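You operate a simulated robot arm through the tools that you are given. There is no shell and no other tool.

The job below is to be done with a simulated robot arm. You get a single attempt, and the scene is never put back.

Task
Test-run the empty line in LINE mode, then turn the selector to OFF.
Fine: start outlet, screw, spinner and feeder in that order. Where these are worked on the way, their far stop is far enough and under half their travel is too little: selector.

Only the result counts: the job must be done as asked and must still hold three seconds after the hand-in. Knocking over, shifting, dropping, spilling or breaking anything else fails it.

Robot
A 6-joint arm with a two-finger parallel gripper, fixed in place. Base frame: the origin is on the floor under the middle of its stand, x ahead of it, y to its left, z up. Readings come in m, rad, newtons and seconds.
With the tool pointing down near the work surface it reaches from about 0.36 to 0.76 m from the base axis. Its first joint turns from -1.152 to 1.152 rad. Payload 2.45 kg.
The TCP is the grasp point between the finger pads, 0.024 m short of the fingertips. In the tool frame z runs along the fingers and y along their closing line. The gripper opens to 0.068 m. The fingers are 0.017 m wide and 0.01 m thick; the gripper's body (0.04 by 0.07 m) begins 0.041 m behind the TCP.
Orientation is told as [roll, pitch, yaw] about the base's x, y, z axes, in that order, counted from this pose: with the fingers straight down and closing along the base's y, the tool's x points along the base's -x, its y along +y and its z along -z.

Tools
- The arm moves only by the tool servo_tool. Its argument "deltas" is a list of rows, each a list of 7 numbers: the shift along the tool's x, y, z in mm, then the turn, a rotation vector about the tool's x, y, z in degrees, then the finger opening in mm, from 0 to 68. In form: [[x, y, z, ax, ay, az, hand], ...]. A call has 1 to 20 rows; each row shifts and turns the commanded pose from where the row before left it, along the tool's axes as they then stand. A row lasts 0.2 s, in which the tool goes at most 0.05 m and 0.15 rad; a call with a longer step from one row to the next is refused whole, and so is a gripper value outside its range. Where a pose cannot be reached the arm comes as near as it can. A force on the tool above 40 N (or 10 N above the force at the start of the call, whichever is more), or a blocked arm, ends the call early, and 0.2 s more pass. The fingers move at their own pace (about 0.108 m/s each) and stop on an object; they squeeze with about 30 N. The grip force told is the motor's: it shows also when the fingers shut on nothing. Time passes only in rows, and 0.2 s behind the last, so rows that do not move let the fingers close. It gives the time, the measured TCP pose, the force on the tool (base axes), the opening and the grip force at its end, in the units of the frame above (readings bear some noise), with the torque about the TCP (base axes, N m) and any sound that the robot's microphone picked up.
- Cameras (640 x 400 px; columns grow to the right, rows downward): "scene" is fixed at [0.1591, 0.4118, 1.48]; the picture's right is [-0.74, -0.67, 0.00], its down [-0.33, 0.37, -0.87] and it looks along [0.58, -0.64, -0.50] (base axes); focal length 336 px, centre (320, 200). "wrist" rides on the gripper at [0.084, 0.011, -0.075] in the tool frame; the picture's right is [-0.13, 0.99, 0.00], its down [-0.60, -0.08, -0.79] and it looks along [-0.79, -0.10, 0.61] (tool axes); focal length 251 px, centre (320, 200). There is no depth. A picture from a camera that has moved, and an enlarged one, comes with that camera's place and axes in the base frame and with its lens. The place of the scene camera against the robot may be out by one fixed shift of up to 0.025 m in any direction.
- grab_frame(camera): a new picture of that camera. The clock stands still meanwhile.
- close_up(camera, box): a new picture of the part [left, top, right, bottom] of that camera's present view, enlarged. The clock stands still meanwhile.
- hand_in(): hands the job in; it is judged then, once.

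Nothing tells you positions but the pictures and the camera data. Unless the task says otherwise, let go and move clear before handing in.

The tools are called as name(argument=value, ...) on one line, values as JSON. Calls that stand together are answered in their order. servo_tool: Moves the arm, as the interface text tells. Its arguments: {"type":"object","properties":{"deltas":{"type":"array"}},"required":["deltas"]} The other tools are called the same way: grab_frame (camera) takes a picture; close_up (camera, box) takes an enlarged picture of a part of a camera's view; hand_in () hands the job in.

At the start:

```text
time: 0.0
position: [0.4978, -0.0746, 1.2392]
ee_rot: [-0.002, -0.001, 0.002]
force: [0.1, -1.2, -0.2]
ft_torque: [-0.02, 0.0, -0.02]
gripper_width: 0.068
finger_force: 0.0
```

scene: 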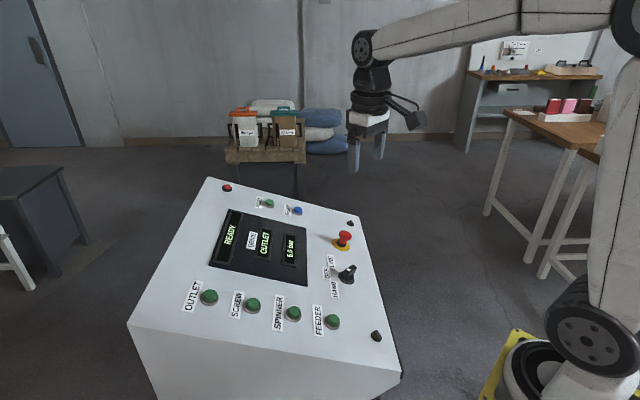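
wrist: 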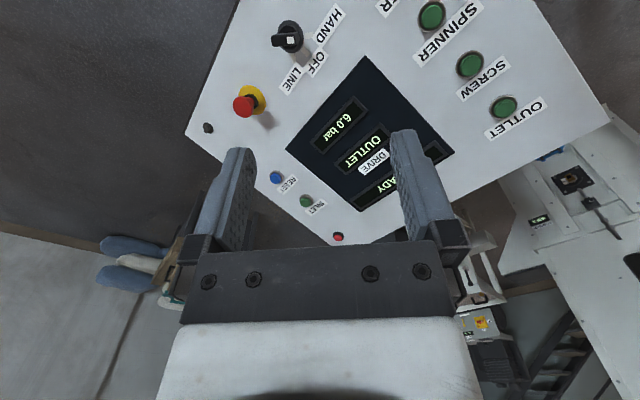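

I see a sloped control console with four green buttons (OUTLET, SCREW, SPINNER, FEEDER), a display, a selector (HAND/OFF/LINE) and a red emergency stop. I'll look closer before moving.

close_up(camera="scene", box=[120, 170, 420, 358])

close_up(camera="scene", box=[290, 210, 390, 300])

close_up(camera="wrist", box=[180, 0, 620, 260])

close_up(camera="scene", box=[200, 200, 330, 290])

```text
2.13 times, centred on (270, 264) of scene
camera zoom: at [0.1591, 0.4118, 1.48], right [-0.74, -0.67, 0.0], down [-0.33, 0.37, -0.87], along [0.58, -0.64, -0.5], focal length 715 px, centre (426, 64)
```

zoom: 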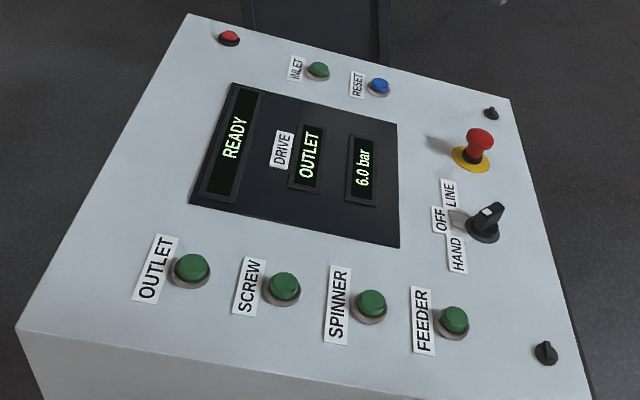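

```text
4.44 times, centred on (340, 255) of scene
camera zoom: at [0.1591, 0.4118, 1.48], right [-0.74, -0.67, 0.0], down [-0.33, 0.37, -0.87], along [0.58, -0.64, -0.5], focal length 1494 px, centre (231, -44)
```

zoom: 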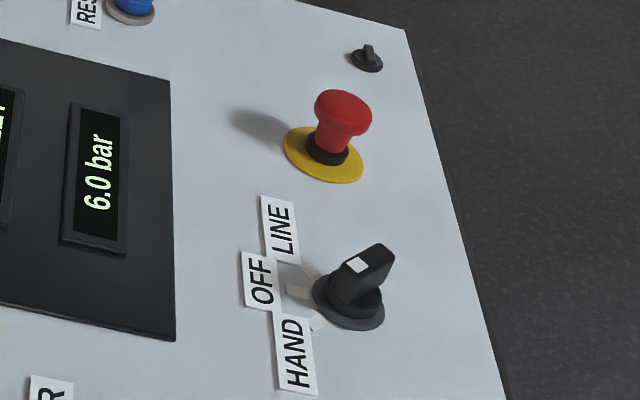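

```text
1.45 times, centred on (400, 130) of wrist
camera zoom: at [0.4116, -0.0649, 1.3131], right [0.13, 0.99, 0.0], down [0.6, -0.08, 0.79], along [0.79, -0.1, -0.61], focal length 366 px, centre (204, 302)
```

zoom: 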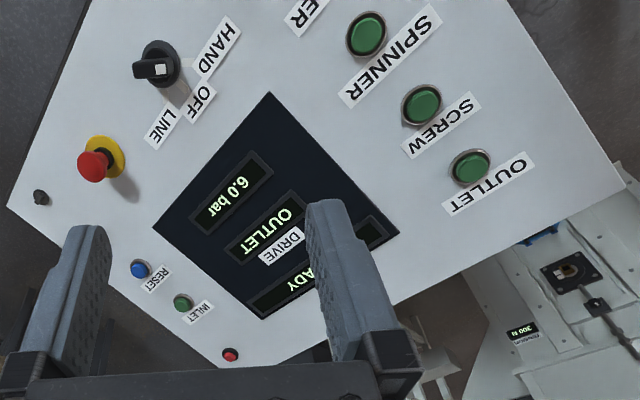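

```text
4.44 times, centred on (265, 245) of scene
camera zoom: at [0.1591, 0.4118, 1.48], right [-0.74, -0.67, 0.0], down [-0.33, 0.37, -0.87], along [0.58, -0.64, -0.5], focal length 1494 px, centre (564, 0)
```

zoom: 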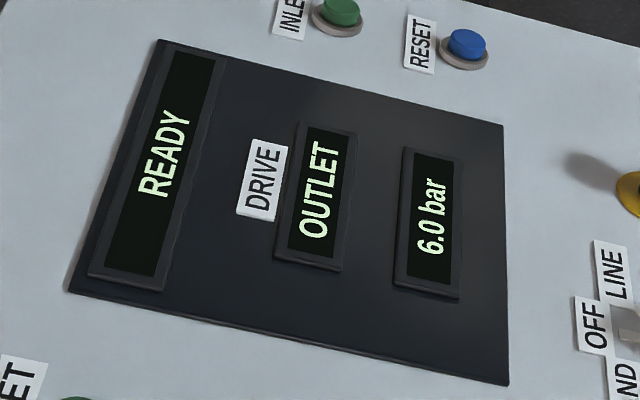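

The panel slopes up away from the robot, roughly along (0.68, 0.67, 0.30). My rough estimates are OUTLET near (0.67, 0.19, 0.96), SPINNER near (0.55, 0.07, 0.905) and the selector near (0.54, -0.12, 0.89). I'll move to a better viewpoint with the wrist camera to refine these.

servo_tool(deltas=[[24.5, 0, 25, 0, 0, 0, 68], [24.5, 0, 25, 0, 0, 0, 68], [24.5, 0, 25, 0, 0, 0, 68], [24.5, 0, 25, 0, 0, 0, 68], [0, 0, 0, 0, 0, 0, 68]])

grab_frame(camera="wrist")

grab_frame(camera="scene")

```text
time: 1.2
position: [0.3977, -0.0754, 1.1384]
ee_rot: [0.0, -0.001, 0.001]
force: [0.0, 0.4, -0.6]
ft_torque: [0.01, -0.01, 0.02]
gripper_width: 0.0682
finger_force: 0.1
```

```text
taken
camera wrist: at [0.3126, -0.0654, 1.2139], right [0.13, 0.99, 0.0], down [0.6, -0.08, 0.79], along [0.79, -0.1, -0.61], focal length 251 px, centre (320, 200)
```

wrist: 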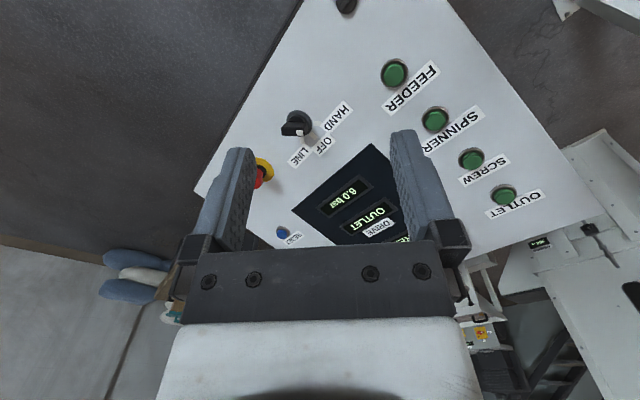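

```text
taken
```

scene: 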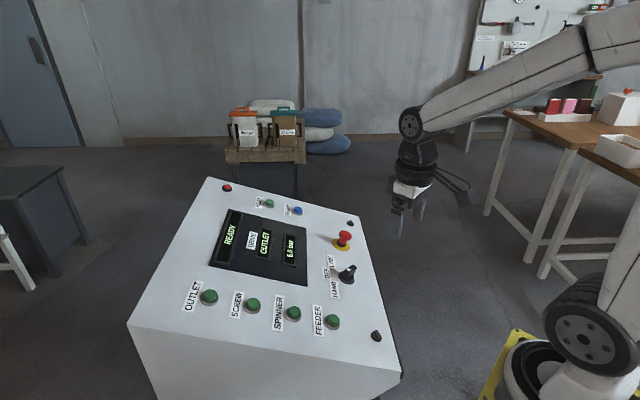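

All the buttons and the selector are now in the wrist view. I'll zoom in for accurate pixel positions.

close_up(camera="wrist", box=[240, 80, 400, 180])

close_up(camera="wrist", box=[360, 40, 560, 220])

close_up(camera="wrist", box=[260, 100, 340, 150])

```text
4.00 times, centred on (320, 130) of wrist
camera zoom: at [0.3126, -0.0654, 1.2139], right [0.13, 0.99, 0.0], down [0.6, -0.08, 0.79], along [0.79, -0.1, -0.61], focal length 1006 px, centre (320, 480)
```

zoom: 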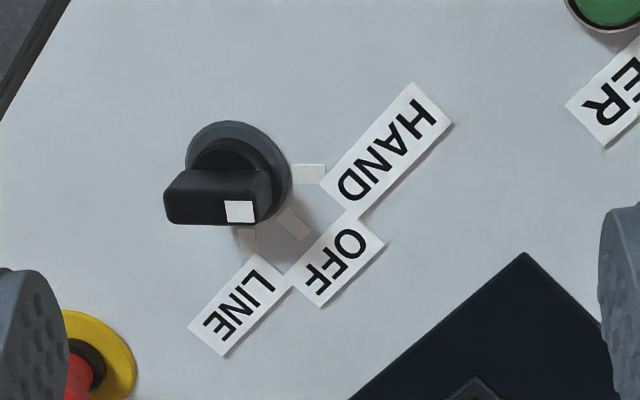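

```text
2.22 times, centred on (460, 130) of wrist
camera zoom: at [0.3126, -0.0654, 1.2139], right [0.13, 0.99, 0.0], down [0.6, -0.08, 0.79], along [0.79, -0.1, -0.61], focal length 559 px, centre (9, 356)
```

zoom: 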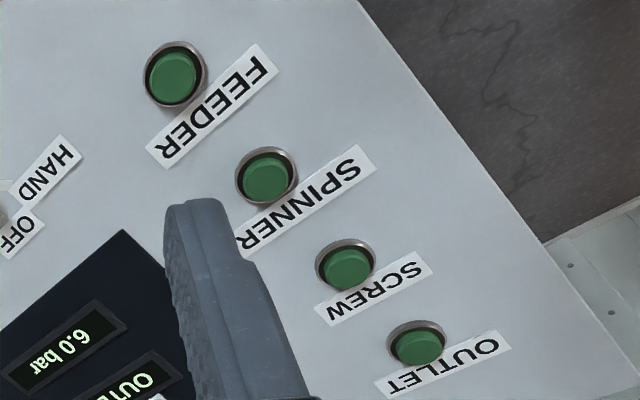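

```text
8.00 times, centred on (300, 125) of wrist
camera zoom: at [0.3126, -0.0654, 1.2139], right [0.13, 0.99, 0.0], down [0.6, -0.08, 0.79], along [0.79, -0.1, -0.61], focal length 2012 px, centre (480, 800)
```

zoom: 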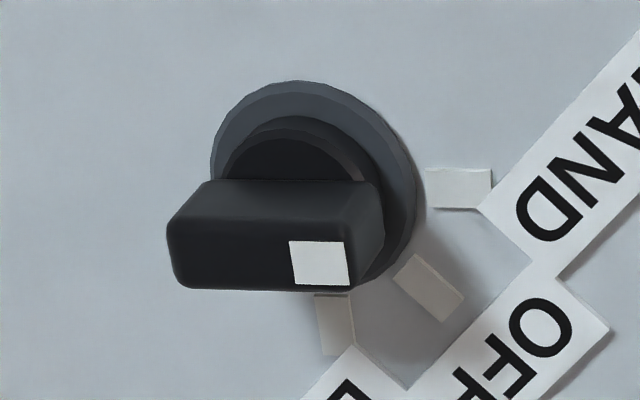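

The white mark shows the selector is at HAND, with the bar along base +y. OFF points up the panel and LINE points to +x, so LINE is 90° clockwise from here. I'll move above the selector, align the tool with the panel normal, and yaw the closing line across the bar.

servo_tool(deltas=[[-35.5, -21.75, 22.5, 0, 0, 0, 68], [-35.5, -21.75, 22.5, 0, 0, 0, 68], [-35.5, -21.75, 22.5, 0, 0, 0, 68], [-35.5, -21.75, 22.5, 0, 0, 0, 68], [0, 0, 0, -4.05, -4.13, 0, 68], [0, 0, 0, -4.05, -4.13, 0, 68], [0, 0, 0, -4.05, -4.13, 0, 68], [0, 0, 0, 0, 0, 0, 68]])

grab_frame(camera="wrist")

grab_frame(camera="scene")

```text
time: 3.0
position: [0.5426, -0.1622, 1.048]
ee_rot: [0.215, -0.216, -0.024]
force: [-0.1, -1.0, 0.1]
ft_torque: [-0.01, 0.01, 0.0]
gripper_width: 0.068
finger_force: 0.0
```

```text
taken
camera wrist: at [0.4424, -0.1667, 1.1031], right [0.1, 0.97, 0.23], down [0.42, -0.26, 0.87], along [0.9, 0.01, -0.43], focal length 251 px, centre (320, 200)
```

wrist: 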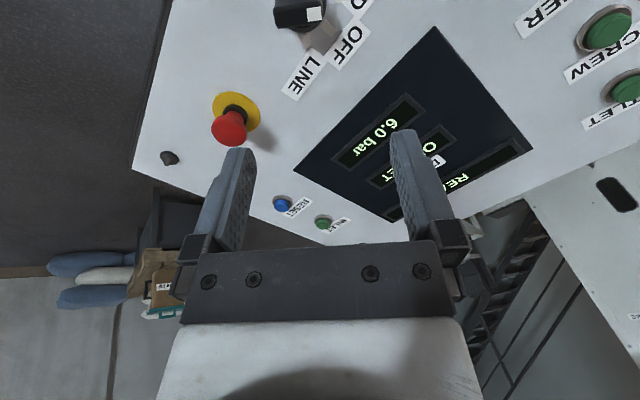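

```text
taken
```

scene: 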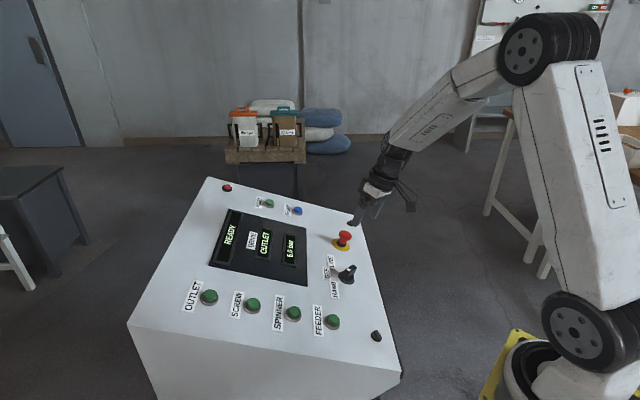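

The tool is now aligned with the panel normal and the selector sits at the top of the wrist view. I'll zoom in on it to triangulate.

close_up(camera="wrist", box=[240, 0, 400, 100])

close_up(camera="scene", box=[310, 225, 390, 305])

```text
4.00 times, centred on (320, 50) of wrist
camera zoom: at [0.4424, -0.1667, 1.1031], right [0.1, 0.97, 0.23], down [0.42, -0.26, 0.87], along [0.9, 0.01, -0.43], focal length 1006 px, centre (320, 800)
```

zoom: 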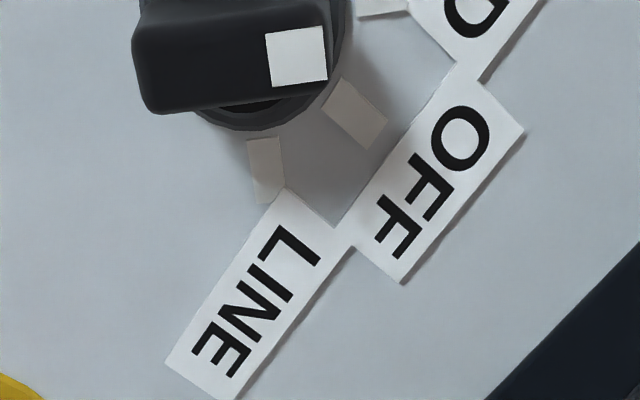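

```text
5.00 times, centred on (350, 265) of scene
camera zoom: at [0.1591, 0.4118, 1.48], right [-0.74, -0.67, 0.0], down [-0.33, 0.37, -0.87], along [0.58, -0.64, -0.5], focal length 1681 px, centre (170, -125)
```

zoom: 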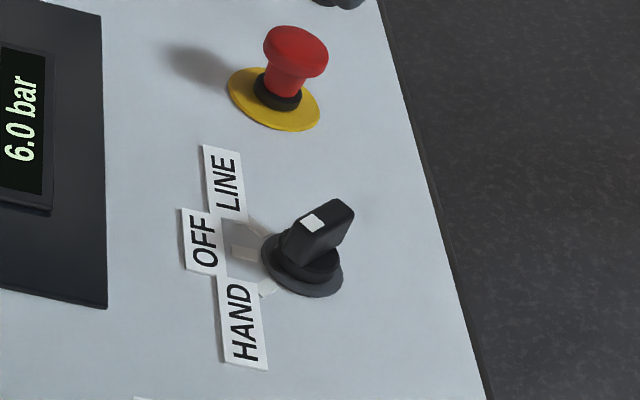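

I get the selector axis at S ≈ (0.571, -0.136, 0.842) on the panel, with the bar top about 38 mm above it, roughly 14 mm wide and 40 mm long. Next I'll yaw 90° and hover over it on its axis.

servo_tool(deltas=[[0, 0, 0, 0, 0, -8.18, 68], [0, 0, 0, 0, 0, -8.18, 68], [0, 0, 0, 0, 0, -8.18, 68], [0, 0, 0, 0, 0, -8.18, 68], [0, 0, 0, 0, 0, -8.18, 68], [0, 0, 0, 0, 0, -8.18, 68], [0, 0, 0, 0, 0, -8.18, 68], [0, 0, 0, 0, 0, -8.18, 68], [0, 0, 0, 0, 0, -8.18, 68], [0, 0, 0, 0, 0, -8.18, 68], [0, 0, 0, 0, 0, -8.2, 68], [8.9, 8.25, 38.95, 0, 0, 0, 68], [8.9, 8.25, 38.95, 0, 0, 0, 68], [0, 0, 0, 0, 0, 0, 68]])

grab_frame(camera="wrist")

grab_frame(camera="scene")

```text
time: 6.0
position: [0.5425, -0.1646, 0.9661]
ee_rot: [-0.222, -0.207, 1.597]
force: [0.0, 0.6, 0.3]
ft_torque: [0.02, 0.01, 0.0]
gripper_width: 0.0679
finger_force: 0.0
```

```text
taken
camera wrist: at [0.5169, -0.2633, 1.0181], right [-0.97, 0.15, -0.19], down [-0.11, 0.42, 0.9], along [0.21, 0.89, -0.4], focal length 251 px, centre (320, 200)
```

wrist: 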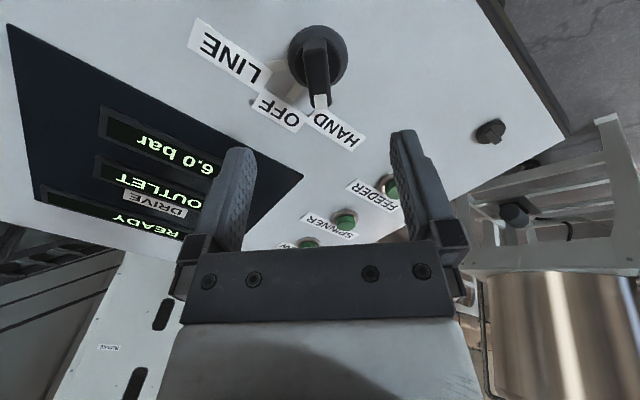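

```text
taken
```

scene: 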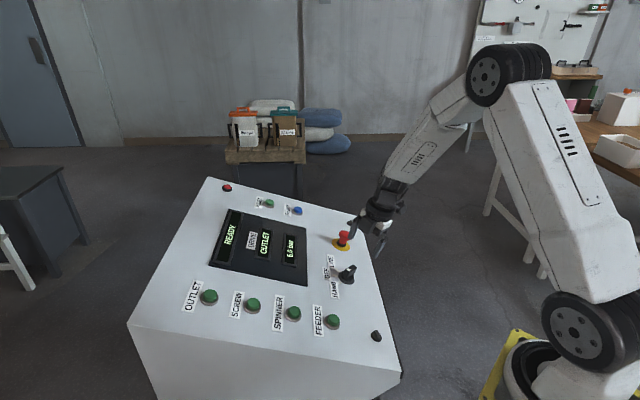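

The tool hovers over the selector with the bar between the fingers in the wrist view. I'll zoom in to check the alignment.

close_up(camera="wrist", box=[260, 10, 380, 110])

close_up(camera="scene", box=[310, 180, 410, 300])

```text
4.00 times, centred on (320, 60) of wrist
camera zoom: at [0.5169, -0.2633, 1.0181], right [-0.97, 0.15, -0.19], down [-0.11, 0.42, 0.9], along [0.21, 0.89, -0.4], focal length 1006 px, centre (320, 760)
```

zoom: 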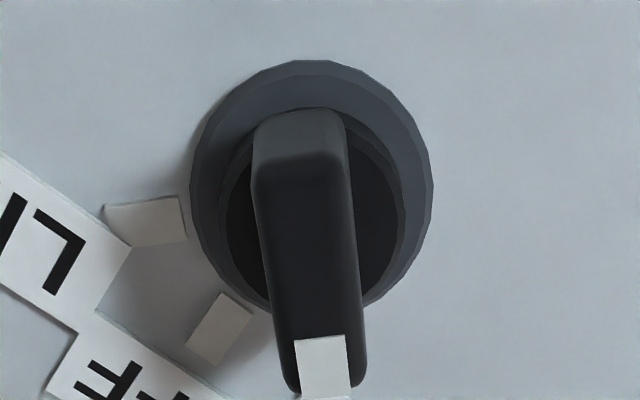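

```text
3.33 times, centred on (360, 240) of scene
camera zoom: at [0.1591, 0.4118, 1.48], right [-0.74, -0.67, 0.0], down [-0.33, 0.37, -0.87], along [0.58, -0.64, -0.5], focal length 1120 px, centre (187, 67)
```

zoom: 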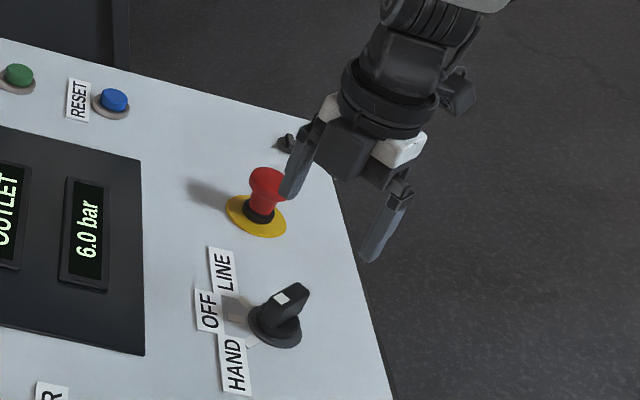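

The alignment is within about 1.5 mm and the yaw matches the bar. I'll correct laterally and descend so the fingertips are about 16 mm above the panel, straddling the bar.

servo_tool(deltas=[[-1.5, -1.7, 40, 0, 0, 0, 68], [0, 0, 30, 0, 0, 0, 68], [0, 0, 18, 0, 0, 0, 68], [0, 0, 0, 0, 0, 0, 68]])

grab_frame(camera="wrist")

close_up(camera="scene", box=[310, 200, 410, 300])

```text
time: 7.0
position: [0.5619, -0.1441, 0.8831]
ee_rot: [-0.222, -0.207, 1.595]
force: [0.8, 0.5, 0.5]
ft_torque: [-0.03, -0.06, -0.01]
gripper_width: 0.068
finger_force: 0.0
```

```text
taken
camera wrist: at [0.5365, -0.2434, 0.935], right [-0.97, 0.15, -0.19], down [-0.11, 0.42, 0.9], along [0.21, 0.89, -0.4], focal length 251 px, centre (320, 200)
```

wrist: 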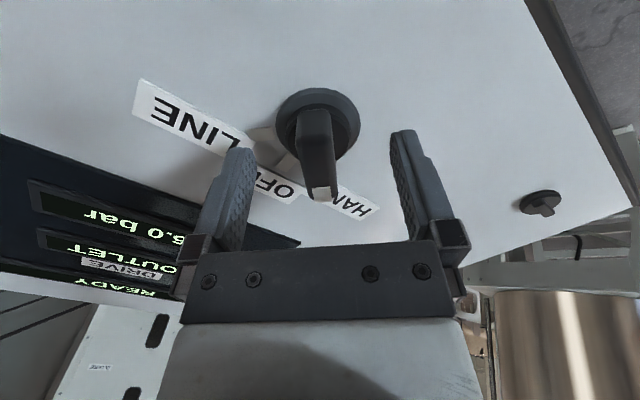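

```text
4.00 times, centred on (360, 250) of scene
camera zoom: at [0.1591, 0.4118, 1.48], right [-0.74, -0.67, 0.0], down [-0.33, 0.37, -0.87], along [0.58, -0.64, -0.5], focal length 1345 px, centre (160, 0)
```

zoom: 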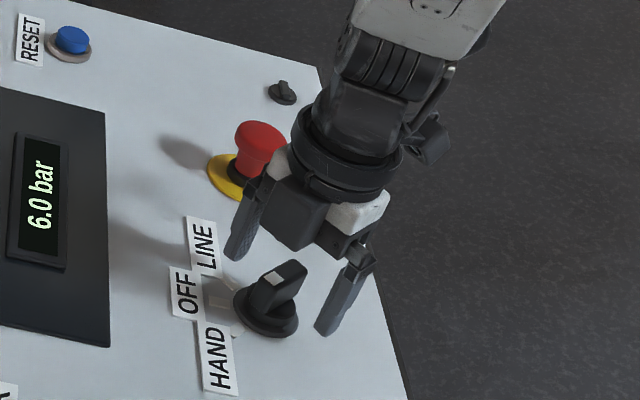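

The fingers now straddle the bar. I'll zoom in to confirm it is centred before closing.

close_up(camera="wrist", box=[220, 80, 420, 205])

```text
3.20 times, centred on (320, 142) of wrist
camera zoom: at [0.5365, -0.2434, 0.935], right [-0.97, 0.15, -0.19], down [-0.11, 0.42, 0.9], along [0.21, 0.89, -0.4], focal length 805 px, centre (320, 384)
```

zoom: 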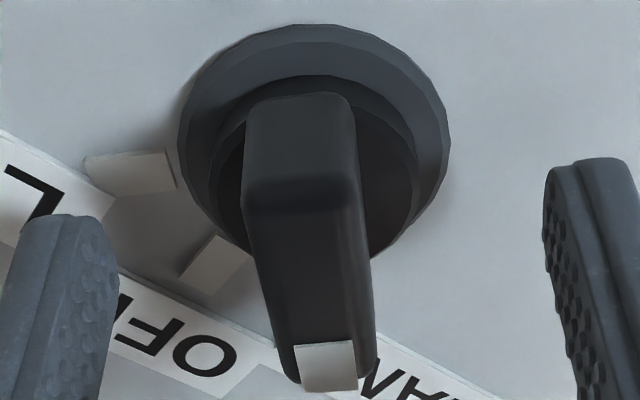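

The bar is centred to within about 1 mm. I'll lower slightly and close the fingers on it.

servo_tool(deltas=[[0, 0, 2.5, 0, 0, 0, 68], [0, 0, 0, 0, 0, 0, 30], [0, 0, 0, 0, 0, 0, 0], [0, 0, 0, 0, 0, 0, 0], [0, 0, 0, 0, 0, 0, 0]])

grab_frame(camera="wrist")

close_up(camera="scene", box=[310, 200, 410, 300])

```text
time: 8.2
position: [0.5646, -0.1429, 0.8807]
ee_rot: [-0.223, -0.206, 1.595]
force: [10.4, 3.5, -3.8]
ft_torque: [0.11, -0.81, -0.26]
gripper_width: 0.016
finger_force: 35.2
```

```text
taken
camera wrist: at [0.5376, -0.2424, 0.9331], right [-0.97, 0.15, -0.19], down [-0.11, 0.43, 0.9], along [0.21, 0.89, -0.4], focal length 251 px, centre (320, 200)
```

wrist: 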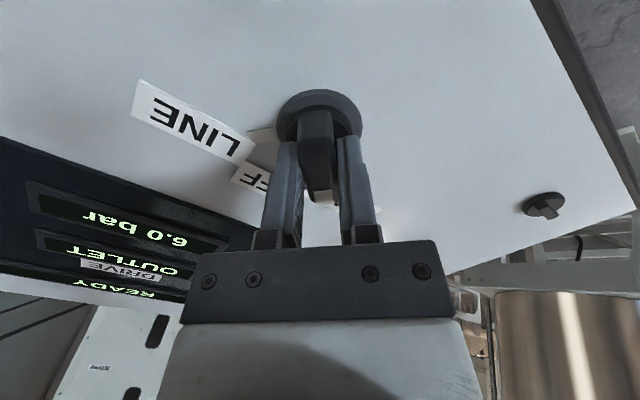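

```text
4.00 times, centred on (360, 250) of scene
camera zoom: at [0.1594, 0.4119, 1.48], right [-0.74, -0.67, 0.0], down [-0.33, 0.37, -0.87], along [0.58, -0.64, -0.5], focal length 1345 px, centre (160, 0)
```

zoom: 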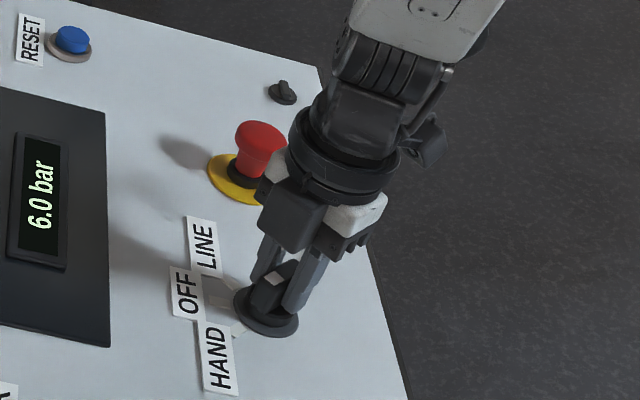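

The fingers hold the bar at 16 mm width, with a small side force showing the true axis is about 2 mm further in +x. I'll relieve that before turning.

servo_tool(deltas=[[0, -2.0, 0, 0, 0, 0, 0], [0, 0, 0, 0, 0, 0, 0]])

```text
time: 8.8
position: [0.5639, -0.1427, 0.8812]
ee_rot: [-0.219, -0.209, 1.595]
force: [-4.7, 4.1, 0.4]
ft_torque: [-0.95, -0.56, -0.45]
gripper_width: 0.0162
finger_force: 35.2
```

The side force has reversed slightly, so the best position is between the two. I'll back off about 0.6 mm and start turning clockwise towards OFF and LINE in small steps.

servo_tool(deltas=[[-0.5, 0.6, 0, 0, 0, 0, 0], [0, 0, 0, 0, 0, 6, 0], [0, 0, 0, 0, 0, 6, 0], [0, 0, 0, 0, 0, 6, 0], [0, 0, 0, 0, 0, 6, 0], [0, 0, 0, 0, 0, 6, 0]])

grab_frame(camera="wrist")

```text
time: 10.2
position: [0.5632, -0.1435, 0.8814]
ee_rot: [-0.085, -0.29, 1.058]
force: [-17.6, -19.9, -2.1]
ft_torque: [-0.14, -0.09, -0.05]
gripper_width: 0.0161
finger_force: 34.9
```

```text
taken
camera wrist: at [0.4974, -0.2248, 0.9279], right [-0.79, 0.61, -0.04], down [0.18, 0.3, 0.94], along [0.59, 0.73, -0.35], focal length 251 px, centre (320, 200)
```

wrist: 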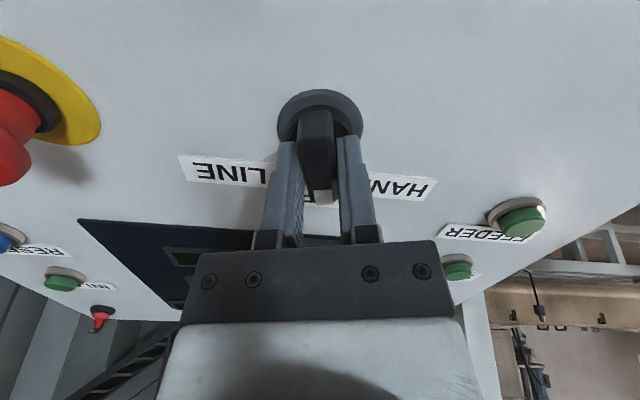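

The selector is turning with the hand, now about 30° in, but there's about 26 N of side force along the bar. I'll ease the hand in that direction and re-read.

servo_tool(deltas=[[1.5, 0.4, 0, 0, 0, 0, 0], [0, 0, 0, 0, 0, 0, 0]])

close_up(camera="wrist", box=[220, 80, 420, 205])

```text
time: 10.8
position: [0.5644, -0.144, 0.8827]
ee_rot: [-0.086, -0.292, 1.061]
force: [-13.1, -12.6, -2.8]
ft_torque: [-1.06, 0.3, -0.19]
gripper_width: 0.0162
finger_force: 34.9
```

```text
3.20 times, centred on (320, 142) of wrist
camera zoom: at [0.4976, -0.225, 0.9278], right [-0.79, 0.61, -0.04], down [0.18, 0.3, 0.94], along [0.59, 0.73, -0.35], focal length 805 px, centre (320, 384)
```

zoom: 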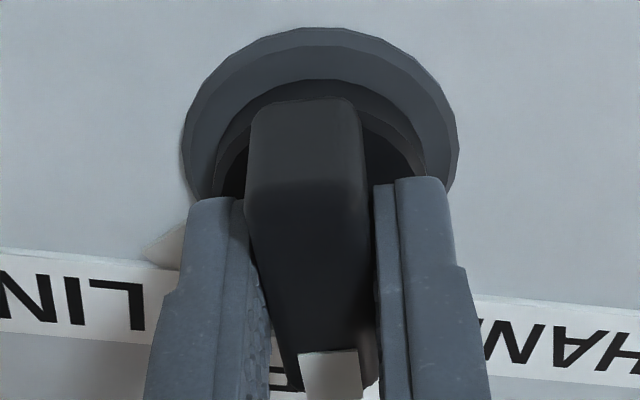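

Force is dropping as I ease off. I'll continue easing and turn on to the 45° OFF position, then check.

servo_tool(deltas=[[1.5, 0.3, 0, 0, 0, 0, 0], [0, 0, 0, 0, 0, 5, 0], [0, 0, 0, 0, 0, 5, 0], [0, 0, 0, 0, 0, 5, 0], [0, 0, 0, 0, 0, 0, 0]])

grab_frame(camera="scene")

```text
time: 12.0
position: [0.5624, -0.1442, 0.8812]
ee_rot: [-0.006, -0.302, 0.788]
force: [-3.2, 5.8, 8.8]
ft_torque: [1.03, -0.09, 0.2]
gripper_width: 0.0158
finger_force: 35.1
```

```text
taken
```

scene: 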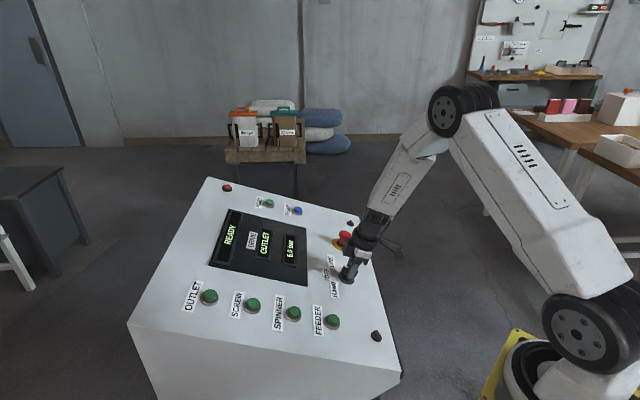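

Forces are low at the OFF position. I'll carry on turning towards LINE.

servo_tool(deltas=[[0, 0, 0, 0, 0, 5, 0], [0, 0, 0, 0, 0, 5, 0], [0, 0, 0, 0, 0, 5, 0], [0, 0, 0, 0, 0, 5, 0], [0, 0, 0, 0, 0, 5, 0], [0, 0, 0, 0, 0, 0, 0]])

```text
time: 13.4
position: [0.5634, -0.1432, 0.8824]
ee_rot: [0.123, -0.278, 0.331]
force: [13.8, 20.6, 7.2]
ft_torque: [0.98, -0.01, 0.21]
gripper_width: 0.016
finger_force: 35.1
```

About 26 N has built up along the panel's up direction. I'll ease the hand that way and finish the turn to LINE.

servo_tool(deltas=[[-1.7, 1.0, 0, 0, 0, 0, 0], [0, 0, 0, 0, 0, 5, 0], [0, 0, 0, 0, 0, 5, 0], [0, 0, 0, 0, 0, 5, 0], [0, 0, 0, 0, 0, 5, 0], [0, 0, 0, 0, 0, 0, 0]])

grab_frame(camera="wrist")

grab_frame(camera="scene")

```text
time: 14.8
position: [0.5627, -0.1433, 0.8815]
ee_rot: [0.214, -0.213, -0.023]
force: [-5.2, 9.7, 12.0]
ft_torque: [0.82, 0.76, 0.43]
gripper_width: 0.0165
finger_force: 34.8
```

```text
taken
camera wrist: at [0.4638, -0.1475, 0.9372], right [0.1, 0.97, 0.23], down [0.42, -0.26, 0.87], along [0.9, 0.01, -0.44], focal length 251 px, centre (320, 200)
```

wrist: 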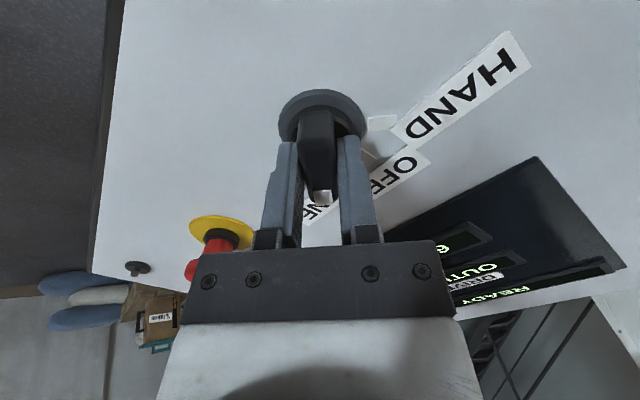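

```text
taken
```

scene: 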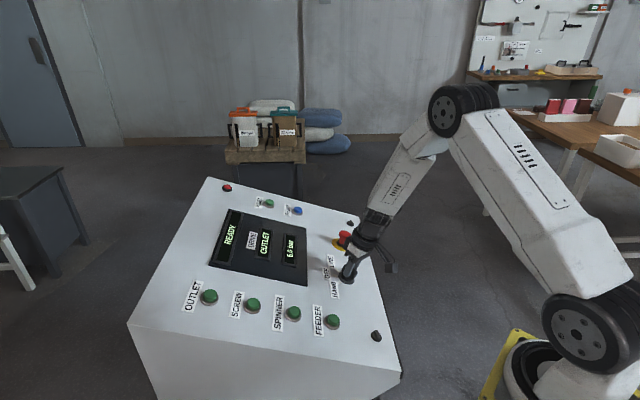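

The bar now points at LINE. I'll nudge a few more degrees to be sure it's against its stop.

servo_tool(deltas=[[0, 0, 0, 0, 0, 3, 0], [0, 0, 0, 0, 0, 2, 0], [0, 0, 0, 0, 0, 0, 0]])

close_up(camera="wrist", box=[220, 80, 420, 220])

```text
time: 15.6
position: [0.5631, -0.143, 0.8817]
ee_rot: [0.23, -0.196, -0.11]
force: [-9.2, -1.1, 4.4]
ft_torque: [0.48, 0.53, 1.12]
gripper_width: 0.0175
finger_force: 36.1
```

```text
2.86 times, centred on (320, 150) of wrist
camera zoom: at [0.4651, -0.1403, 0.9388], right [0.19, 0.95, 0.25], down [0.41, -0.31, 0.86], along [0.89, -0.06, -0.45], focal length 718 px, centre (320, 343)
```

zoom: 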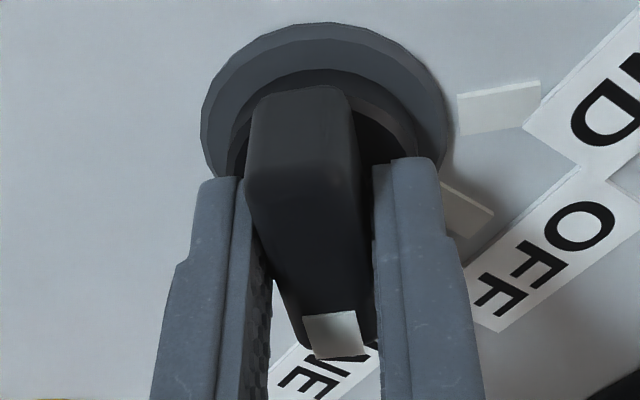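

The opening rose to 17.5 mm and the torque rose too, so the bar is against the LINE stop. I'll release and lift straight off along the normal, then check the selector.

servo_tool(deltas=[[0, 0, 0, 0, 0, 0, 50], [0, 0, 0, 0, 0, 0, 50], [0, 0, -30, 0, 0, 0, 50], [0, 0, -40, 0, 0, -5, 50], [0, 0, -30, 0, 0, 0, 50], [0, 0, 0, 0, 0, 0, 50]])

grab_frame(camera="wrist")

grab_frame(camera="scene")

```text
time: 17.0
position: [0.5415, -0.1642, 0.9753]
ee_rot: [0.214, -0.217, -0.021]
force: [-0.3, 0.3, 0.7]
ft_torque: [-0.02, 0.03, 0.01]
gripper_width: 0.0502
finger_force: 0.1
```

```text
taken
camera wrist: at [0.4421, -0.1681, 1.0316], right [0.1, 0.97, 0.23], down [0.42, -0.25, 0.87], along [0.9, 0.01, -0.43], focal length 251 px, centre (320, 200)
```

wrist: 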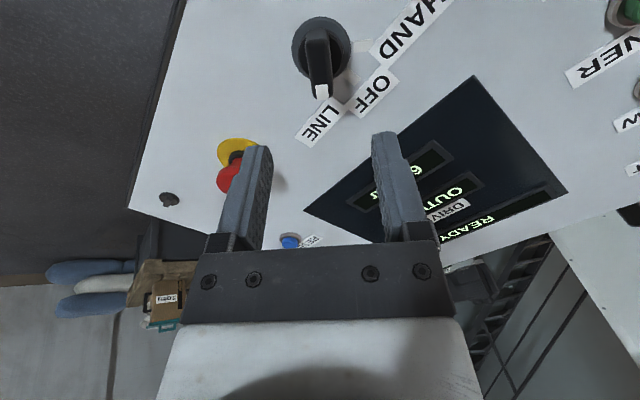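

```text
taken
```

scene: 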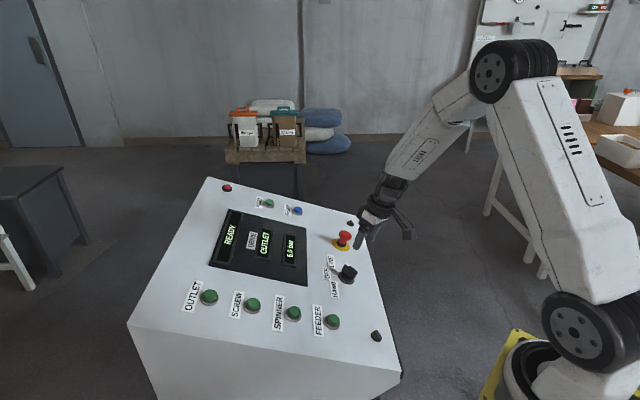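

close_up(camera="scene", box=[200, 195, 370, 310])

close_up(camera="wrist", box=[260, 0, 420, 150])

```text
3.48 times, centred on (285, 252) of scene
camera zoom: at [0.1591, 0.4118, 1.48], right [-0.74, -0.67, 0.0], down [-0.33, 0.37, -0.87], along [0.58, -0.64, -0.5], focal length 1169 px, centre (442, 17)
```

zoom: 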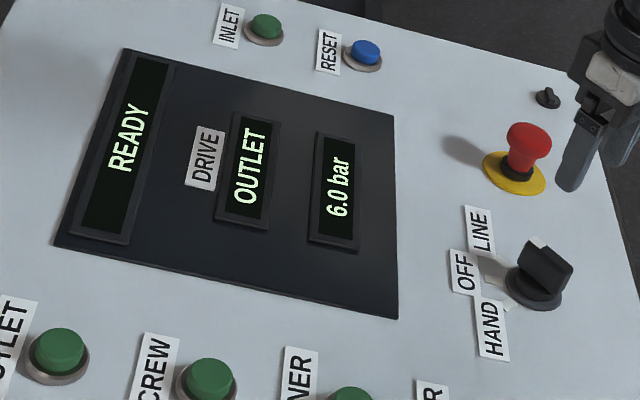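

```text
2.67 times, centred on (340, 75) of wrist
camera zoom: at [0.4421, -0.1681, 1.0316], right [0.1, 0.97, 0.23], down [0.42, -0.25, 0.87], along [0.9, 0.01, -0.43], focal length 670 px, centre (267, 533)
```

zoom: 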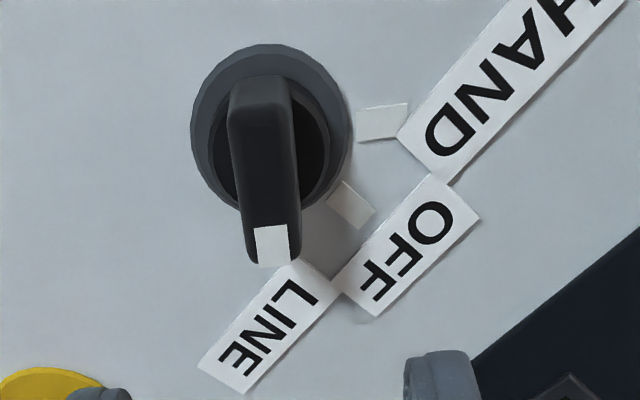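

The selector is on LINE and the display still shows READY, 6.0 bar and drive OUTLET. I'll close the fingers and hover over the OUTLET button near (0.675, 0.193, 0.956).

servo_tool(deltas=[[-14.74, 42.8, 4.7, 0, 0, 0, 0], [-14.74, 42.8, 4.7, 0, 0, 0, 0], [-14.74, 42.8, 4.7, 0, 0, 0, 0], [-14.74, 42.8, 4.7, 0, 0, 0, 0], [-14.74, 42.8, 4.7, 0, 0, 0, 0], [-14.74, 42.8, 4.7, 0, 0, 0, 0], [-14.74, 42.8, 4.7, 0, 0, 0, 0], [-14.74, 42.8, 4.7, 0, 0, 0, 0], [0, 0, 0, 0, 0, 0, 0]])

grab_frame(camera="wrist")

grab_frame(camera="scene")

```text
time: 19.0
position: [0.6576, 0.1779, 1.0358]
ee_rot: [0.213, -0.216, -0.021]
force: [-0.5, -0.7, -0.4]
ft_torque: [0.02, -0.02, 0.01]
gripper_width: 0.0002
finger_force: 23.6
```

```text
taken
camera wrist: at [0.5588, 0.1731, 1.0921], right [0.1, 0.97, 0.23], down [0.42, -0.25, 0.87], along [0.9, 0.01, -0.43], focal length 251 px, centre (320, 200)
```

wrist: 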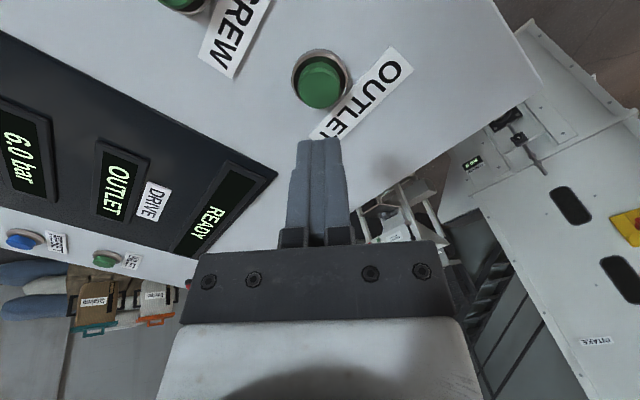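

```text
taken
```

scene: 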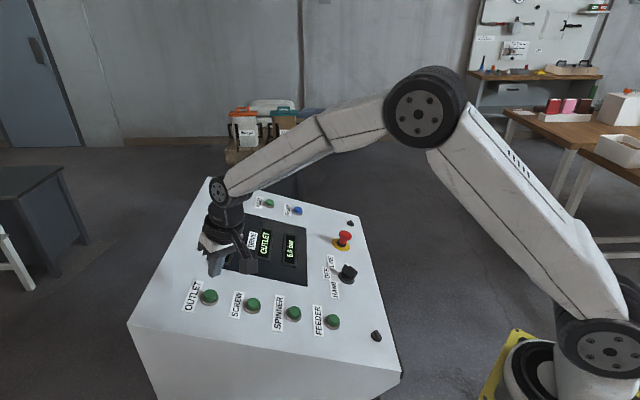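

The OUTLET cap sits exactly on the tool axis in the wrist view. I'll descend along the normal and press gently, watching force and sound.

servo_tool(deltas=[[0, 0, 40, 0, 0, 0, 0], [0, 0, 14, 0, 0, 0, 0], [0, 0, 4, 0, 0, 0, 0], [0, 0, 2, 0, 0, 0, 0], [0, 0, 2, 0, 0, 0, 0]])

```text
time: 20.2
position: [0.6722, 0.1879, 0.9799]
ee_rot: [0.215, -0.22, -0.022]
force: [-12.0, -8.1, 22.6]
ft_torque: [-0.03, 0.05, -0.07]
gripper_width: 0.0001
finger_force: 24.1
heard: click
```

I heard a click with about 26 N of push. I'll retract and check the display.

servo_tool(deltas=[[0, 0, -20, 0, 0, 0, 0], [0, 0, -40, 0, 0, 0, 0], [0, 0, 0, 0, 0, 0, 0]])

grab_frame(camera="wrist")

close_up(camera="scene", box=[180, 180, 370, 340])

```text
time: 21.0
position: [0.6579, 0.1769, 1.0354]
ee_rot: [0.212, -0.215, -0.021]
force: [-0.4, -0.2, -0.5]
ft_torque: [-0.01, -0.01, -0.03]
gripper_width: 0.0
finger_force: 23.2
```

```text
taken
camera wrist: at [0.5584, 0.172, 1.0909], right [0.1, 0.97, 0.23], down [0.42, -0.25, 0.87], along [0.9, 0.01, -0.44], focal length 251 px, centre (320, 200)
```

wrist: 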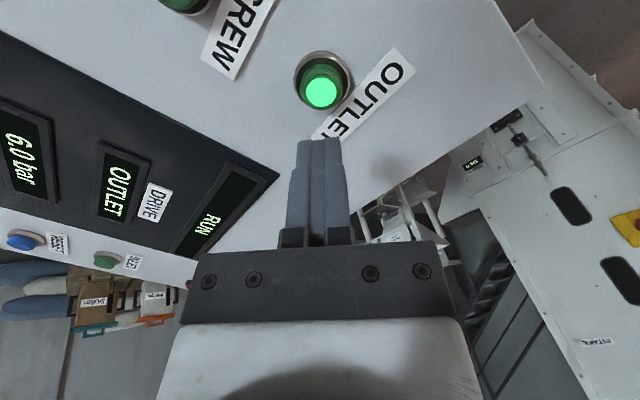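

```text
2.50 times, centred on (275, 260) of scene
camera zoom: at [0.1591, 0.4118, 1.48], right [-0.74, -0.67, 0.0], down [-0.33, 0.37, -0.87], along [0.58, -0.64, -0.5], focal length 840 px, centre (432, 50)
```

zoom: 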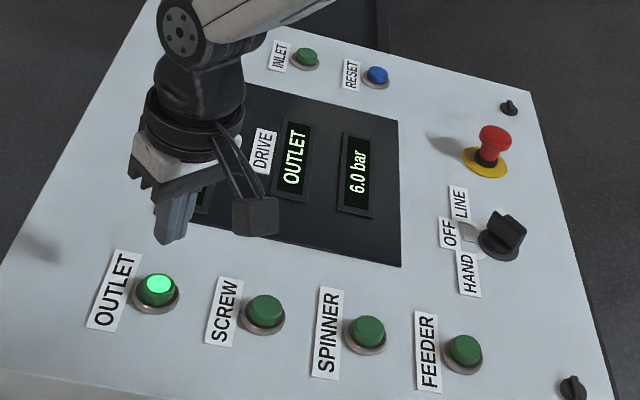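

The OUTLET lamp is lit and the status reads RUN. I'll move to hover over SCREW.

servo_tool(deltas=[[32, -31.4, 0, 0, 0, 0, 0], [32, -31.4, 0, 0, 0, 0, 0], [0, 0, 0, 0, 0, 0, 0]])

grab_frame(camera="wrist")

close_up(camera="scene", box=[180, 180, 370, 340])

```text
time: 21.8
position: [0.5966, 0.1171, 1.0069]
ee_rot: [0.213, -0.217, -0.021]
force: [0.1, -0.3, 0.5]
ft_torque: [0.0, 0.01, -0.01]
gripper_width: 0.0
finger_force: 23.8
```

```text
taken
camera wrist: at [0.4959, 0.1129, 1.0625], right [0.1, 0.97, 0.23], down [0.42, -0.25, 0.87], along [0.9, 0.01, -0.43], focal length 251 px, centre (320, 200)
```

wrist: 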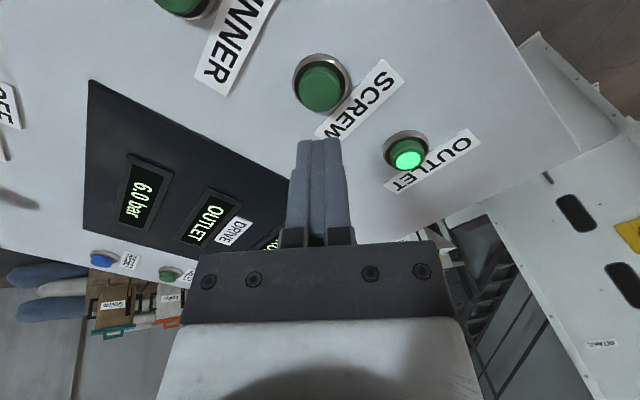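

```text
2.50 times, centred on (275, 260) of scene
camera zoom: at [0.1591, 0.4118, 1.48], right [-0.74, -0.67, 0.0], down [-0.33, 0.37, -0.87], along [0.58, -0.64, -0.5], focal length 840 px, centre (432, 50)
```

zoom: 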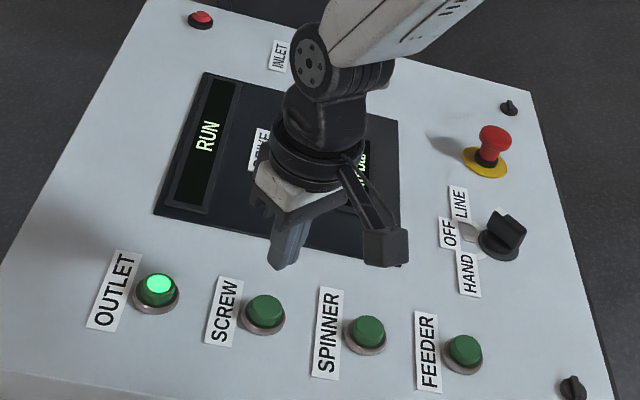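

The SCREW cap is centred on the tool axis, the status is RUN and OUTLET stays lit. Pressing SCREW with the same stroke.

servo_tool(deltas=[[0, 0, 40, 0, 0, 0, 0], [0, 0, 14, 0, 0, 0, 0], [0, 0, 4, 0, 0, 0, 0], [0, 0, 2, 0, 0, 0, 0], [0, 0, 2, 0, 0, 0, 0]])

```text
time: 23.0
position: [0.6101, 0.1293, 0.9508]
ee_rot: [0.215, -0.219, -0.022]
force: [-19.6, -4.8, 29.7]
ft_torque: [0.11, 0.15, 0.05]
gripper_width: 0.0
finger_force: 23.7
heard: click
```

servo_tool(deltas=[[0, 0, -20, 0, 0, 0, 0], [0, 0, -42, 0, 0, 0, 0], [0, 0, 0, 0, 0, 0, 0]])

grab_frame(camera="wrist")

close_up(camera="scene", box=[180, 180, 370, 340])

```text
time: 23.8
position: [0.5963, 0.1151, 1.0069]
ee_rot: [0.212, -0.216, -0.022]
force: [-0.1, -0.1, -0.2]
ft_torque: [-0.01, -0.01, -0.01]
gripper_width: 0.0002
finger_force: 23.6
```

```text
taken
camera wrist: at [0.4969, 0.1107, 1.0626], right [0.1, 0.97, 0.23], down [0.42, -0.25, 0.87], along [0.9, 0.01, -0.43], focal length 251 px, centre (320, 200)
```

wrist: 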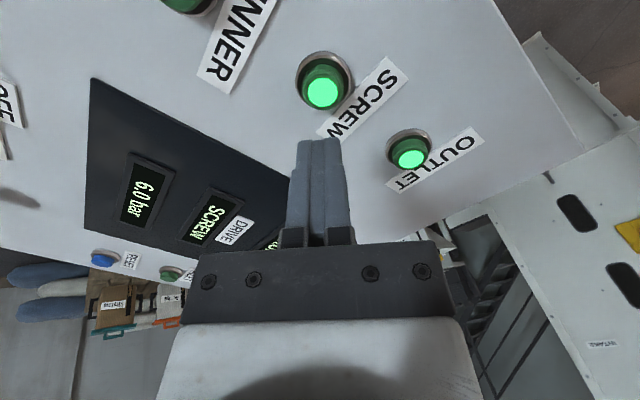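

```text
2.50 times, centred on (275, 260) of scene
camera zoom: at [0.1591, 0.4118, 1.48], right [-0.74, -0.67, 0.0], down [-0.33, 0.37, -0.87], along [0.58, -0.64, -0.5], focal length 840 px, centre (432, 50)
```

zoom: 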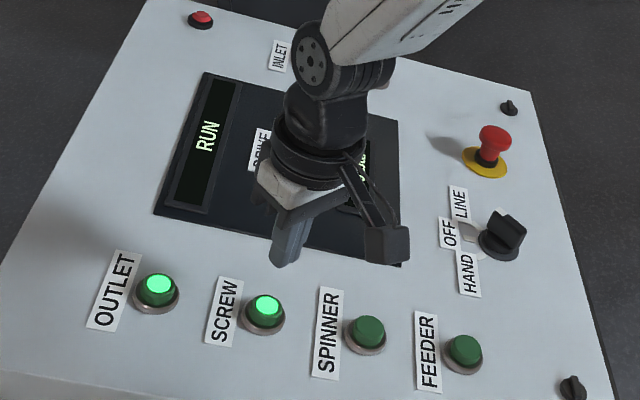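

SCREW is lit and the drive display shows SCREW with status RUN. Next I'll hover over SPINNER.

servo_tool(deltas=[[32, -30.9, 0, 0, 0, 0, 0], [32, -30.9, 0, 0, 0, 0, 0], [0, 0, 0, 0, 0, 0, 0]])

grab_frame(camera="wrist")

```text
time: 24.6
position: [0.5363, 0.0568, 0.979]
ee_rot: [0.214, -0.217, -0.022]
force: [0.1, 0.0, 0.1]
ft_torque: [-0.05, 0.01, -0.02]
gripper_width: 0.0
finger_force: 24.2
```

```text
taken
camera wrist: at [0.436, 0.053, 1.0356], right [0.1, 0.97, 0.23], down [0.42, -0.25, 0.87], along [0.9, 0.01, -0.43], focal length 251 px, centre (320, 200)
```

wrist: 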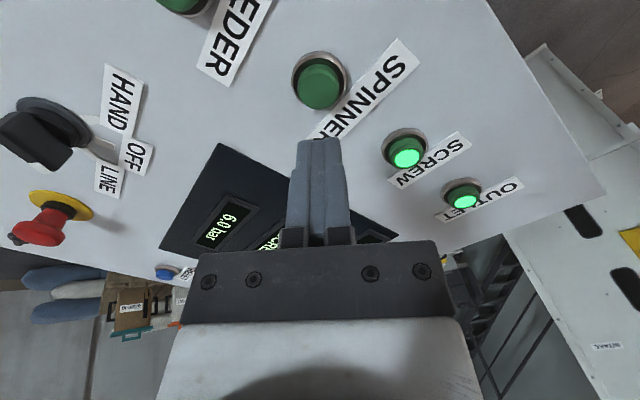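

SPINNER is centred in the view. Pressing it with the same stroke.

servo_tool(deltas=[[0, 0, 40, 0, 0, 0, 0], [0, 0, 14, 0, 0, 0, 0], [0, 0, 4, 0, 0, 0, 0], [0, 0, 2, 0, 0, 0, 0], [0, 0, 2, 0, 0, 0, 0]])

```text
time: 25.8
position: [0.5475, 0.0704, 0.9221]
ee_rot: [0.215, -0.217, -0.024]
force: [-9.6, -4.3, 17.5]
ft_torque: [0.09, 0.03, -0.03]
gripper_width: 0.0
finger_force: 23.5
heard: click
```

servo_tool(deltas=[[0, 0, -20, 0, 0, 0, 0], [0, 0, -42, 0, 0, 0, 0], [0, 0, 0, 0, 0, 0, 0]])

grab_frame(camera="wrist")

close_up(camera="scene", box=[180, 180, 370, 340])

```text
time: 26.6
position: [0.5327, 0.0574, 0.9822]
ee_rot: [0.212, -0.215, -0.023]
force: [0.2, 0.0, -0.5]
ft_torque: [-0.03, -0.01, 0.02]
gripper_width: 0.0001
finger_force: 23.7
```

```text
taken
camera wrist: at [0.4344, 0.0529, 1.0381], right [0.1, 0.97, 0.23], down [0.42, -0.25, 0.87], along [0.9, 0.01, -0.43], focal length 251 px, centre (320, 200)
```

wrist: 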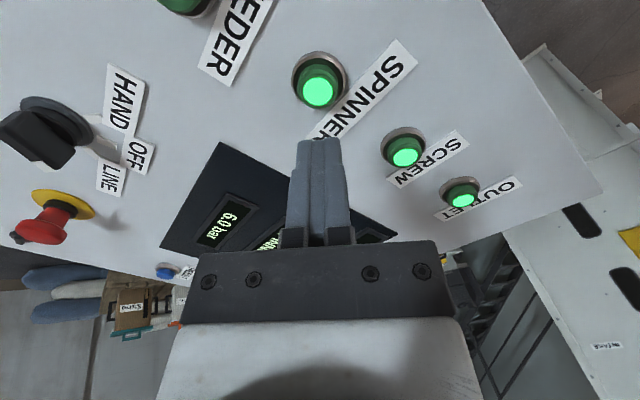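

```text
2.50 times, centred on (275, 260) of scene
camera zoom: at [0.1591, 0.4118, 1.48], right [-0.74, -0.67, 0.0], down [-0.33, 0.37, -0.87], along [0.58, -0.64, -0.5], focal length 840 px, centre (432, 50)
```

zoom: 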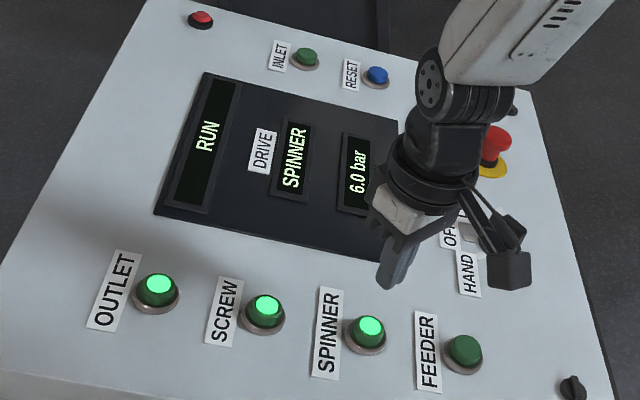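

SPINNER is lit, and the displays read RUN, SPINNER and 6.0 bar. Next I'll hover over FEEDER.

servo_tool(deltas=[[32, -31.4, 0, 0, 0, 0, 0], [32, -31.4, 0, 0, 0, 0, 0], [0, 0, 0, 0, 0, 0, 0]])

grab_frame(camera="wrist")

```text
time: 27.4
position: [0.4743, -0.0039, 0.9533]
ee_rot: [0.213, -0.216, -0.021]
force: [-0.5, -0.1, -0.4]
ft_torque: [0.01, 0.01, -0.01]
gripper_width: 0.0
finger_force: 23.2
```

```text
taken
camera wrist: at [0.3749, -0.008, 1.0097], right [0.1, 0.97, 0.23], down [0.42, -0.25, 0.87], along [0.9, 0.01, -0.43], focal length 251 px, centre (320, 200)
```

wrist: 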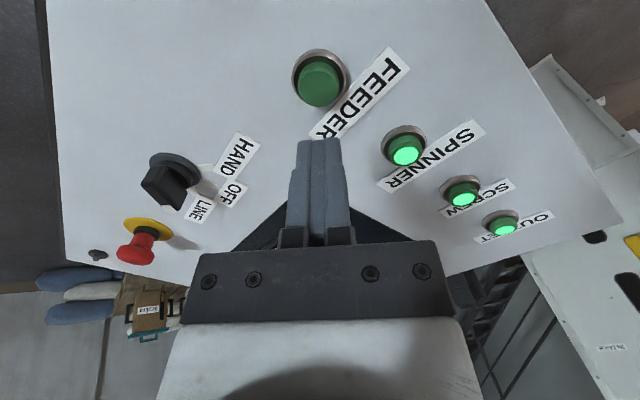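

FEEDER is centred in the view. Pressing it.

servo_tool(deltas=[[0, 0, 40, 0, 0, 0, 0], [0, 0, 14, 0, 0, 0, 0], [0, 0, 4, 0, 0, 0, 0], [0, 0, 2, 0, 0, 0, 0], [0, 0, 2, 0, 0, 0, 0]])

```text
time: 28.6
position: [0.4879, 0.0108, 0.8945]
ee_rot: [0.213, -0.217, -0.022]
force: [-2.5, -1.8, 2.1]
ft_torque: [-0.04, 0.03, -0.01]
gripper_width: 0.0001
finger_force: 24.0
heard: click
```

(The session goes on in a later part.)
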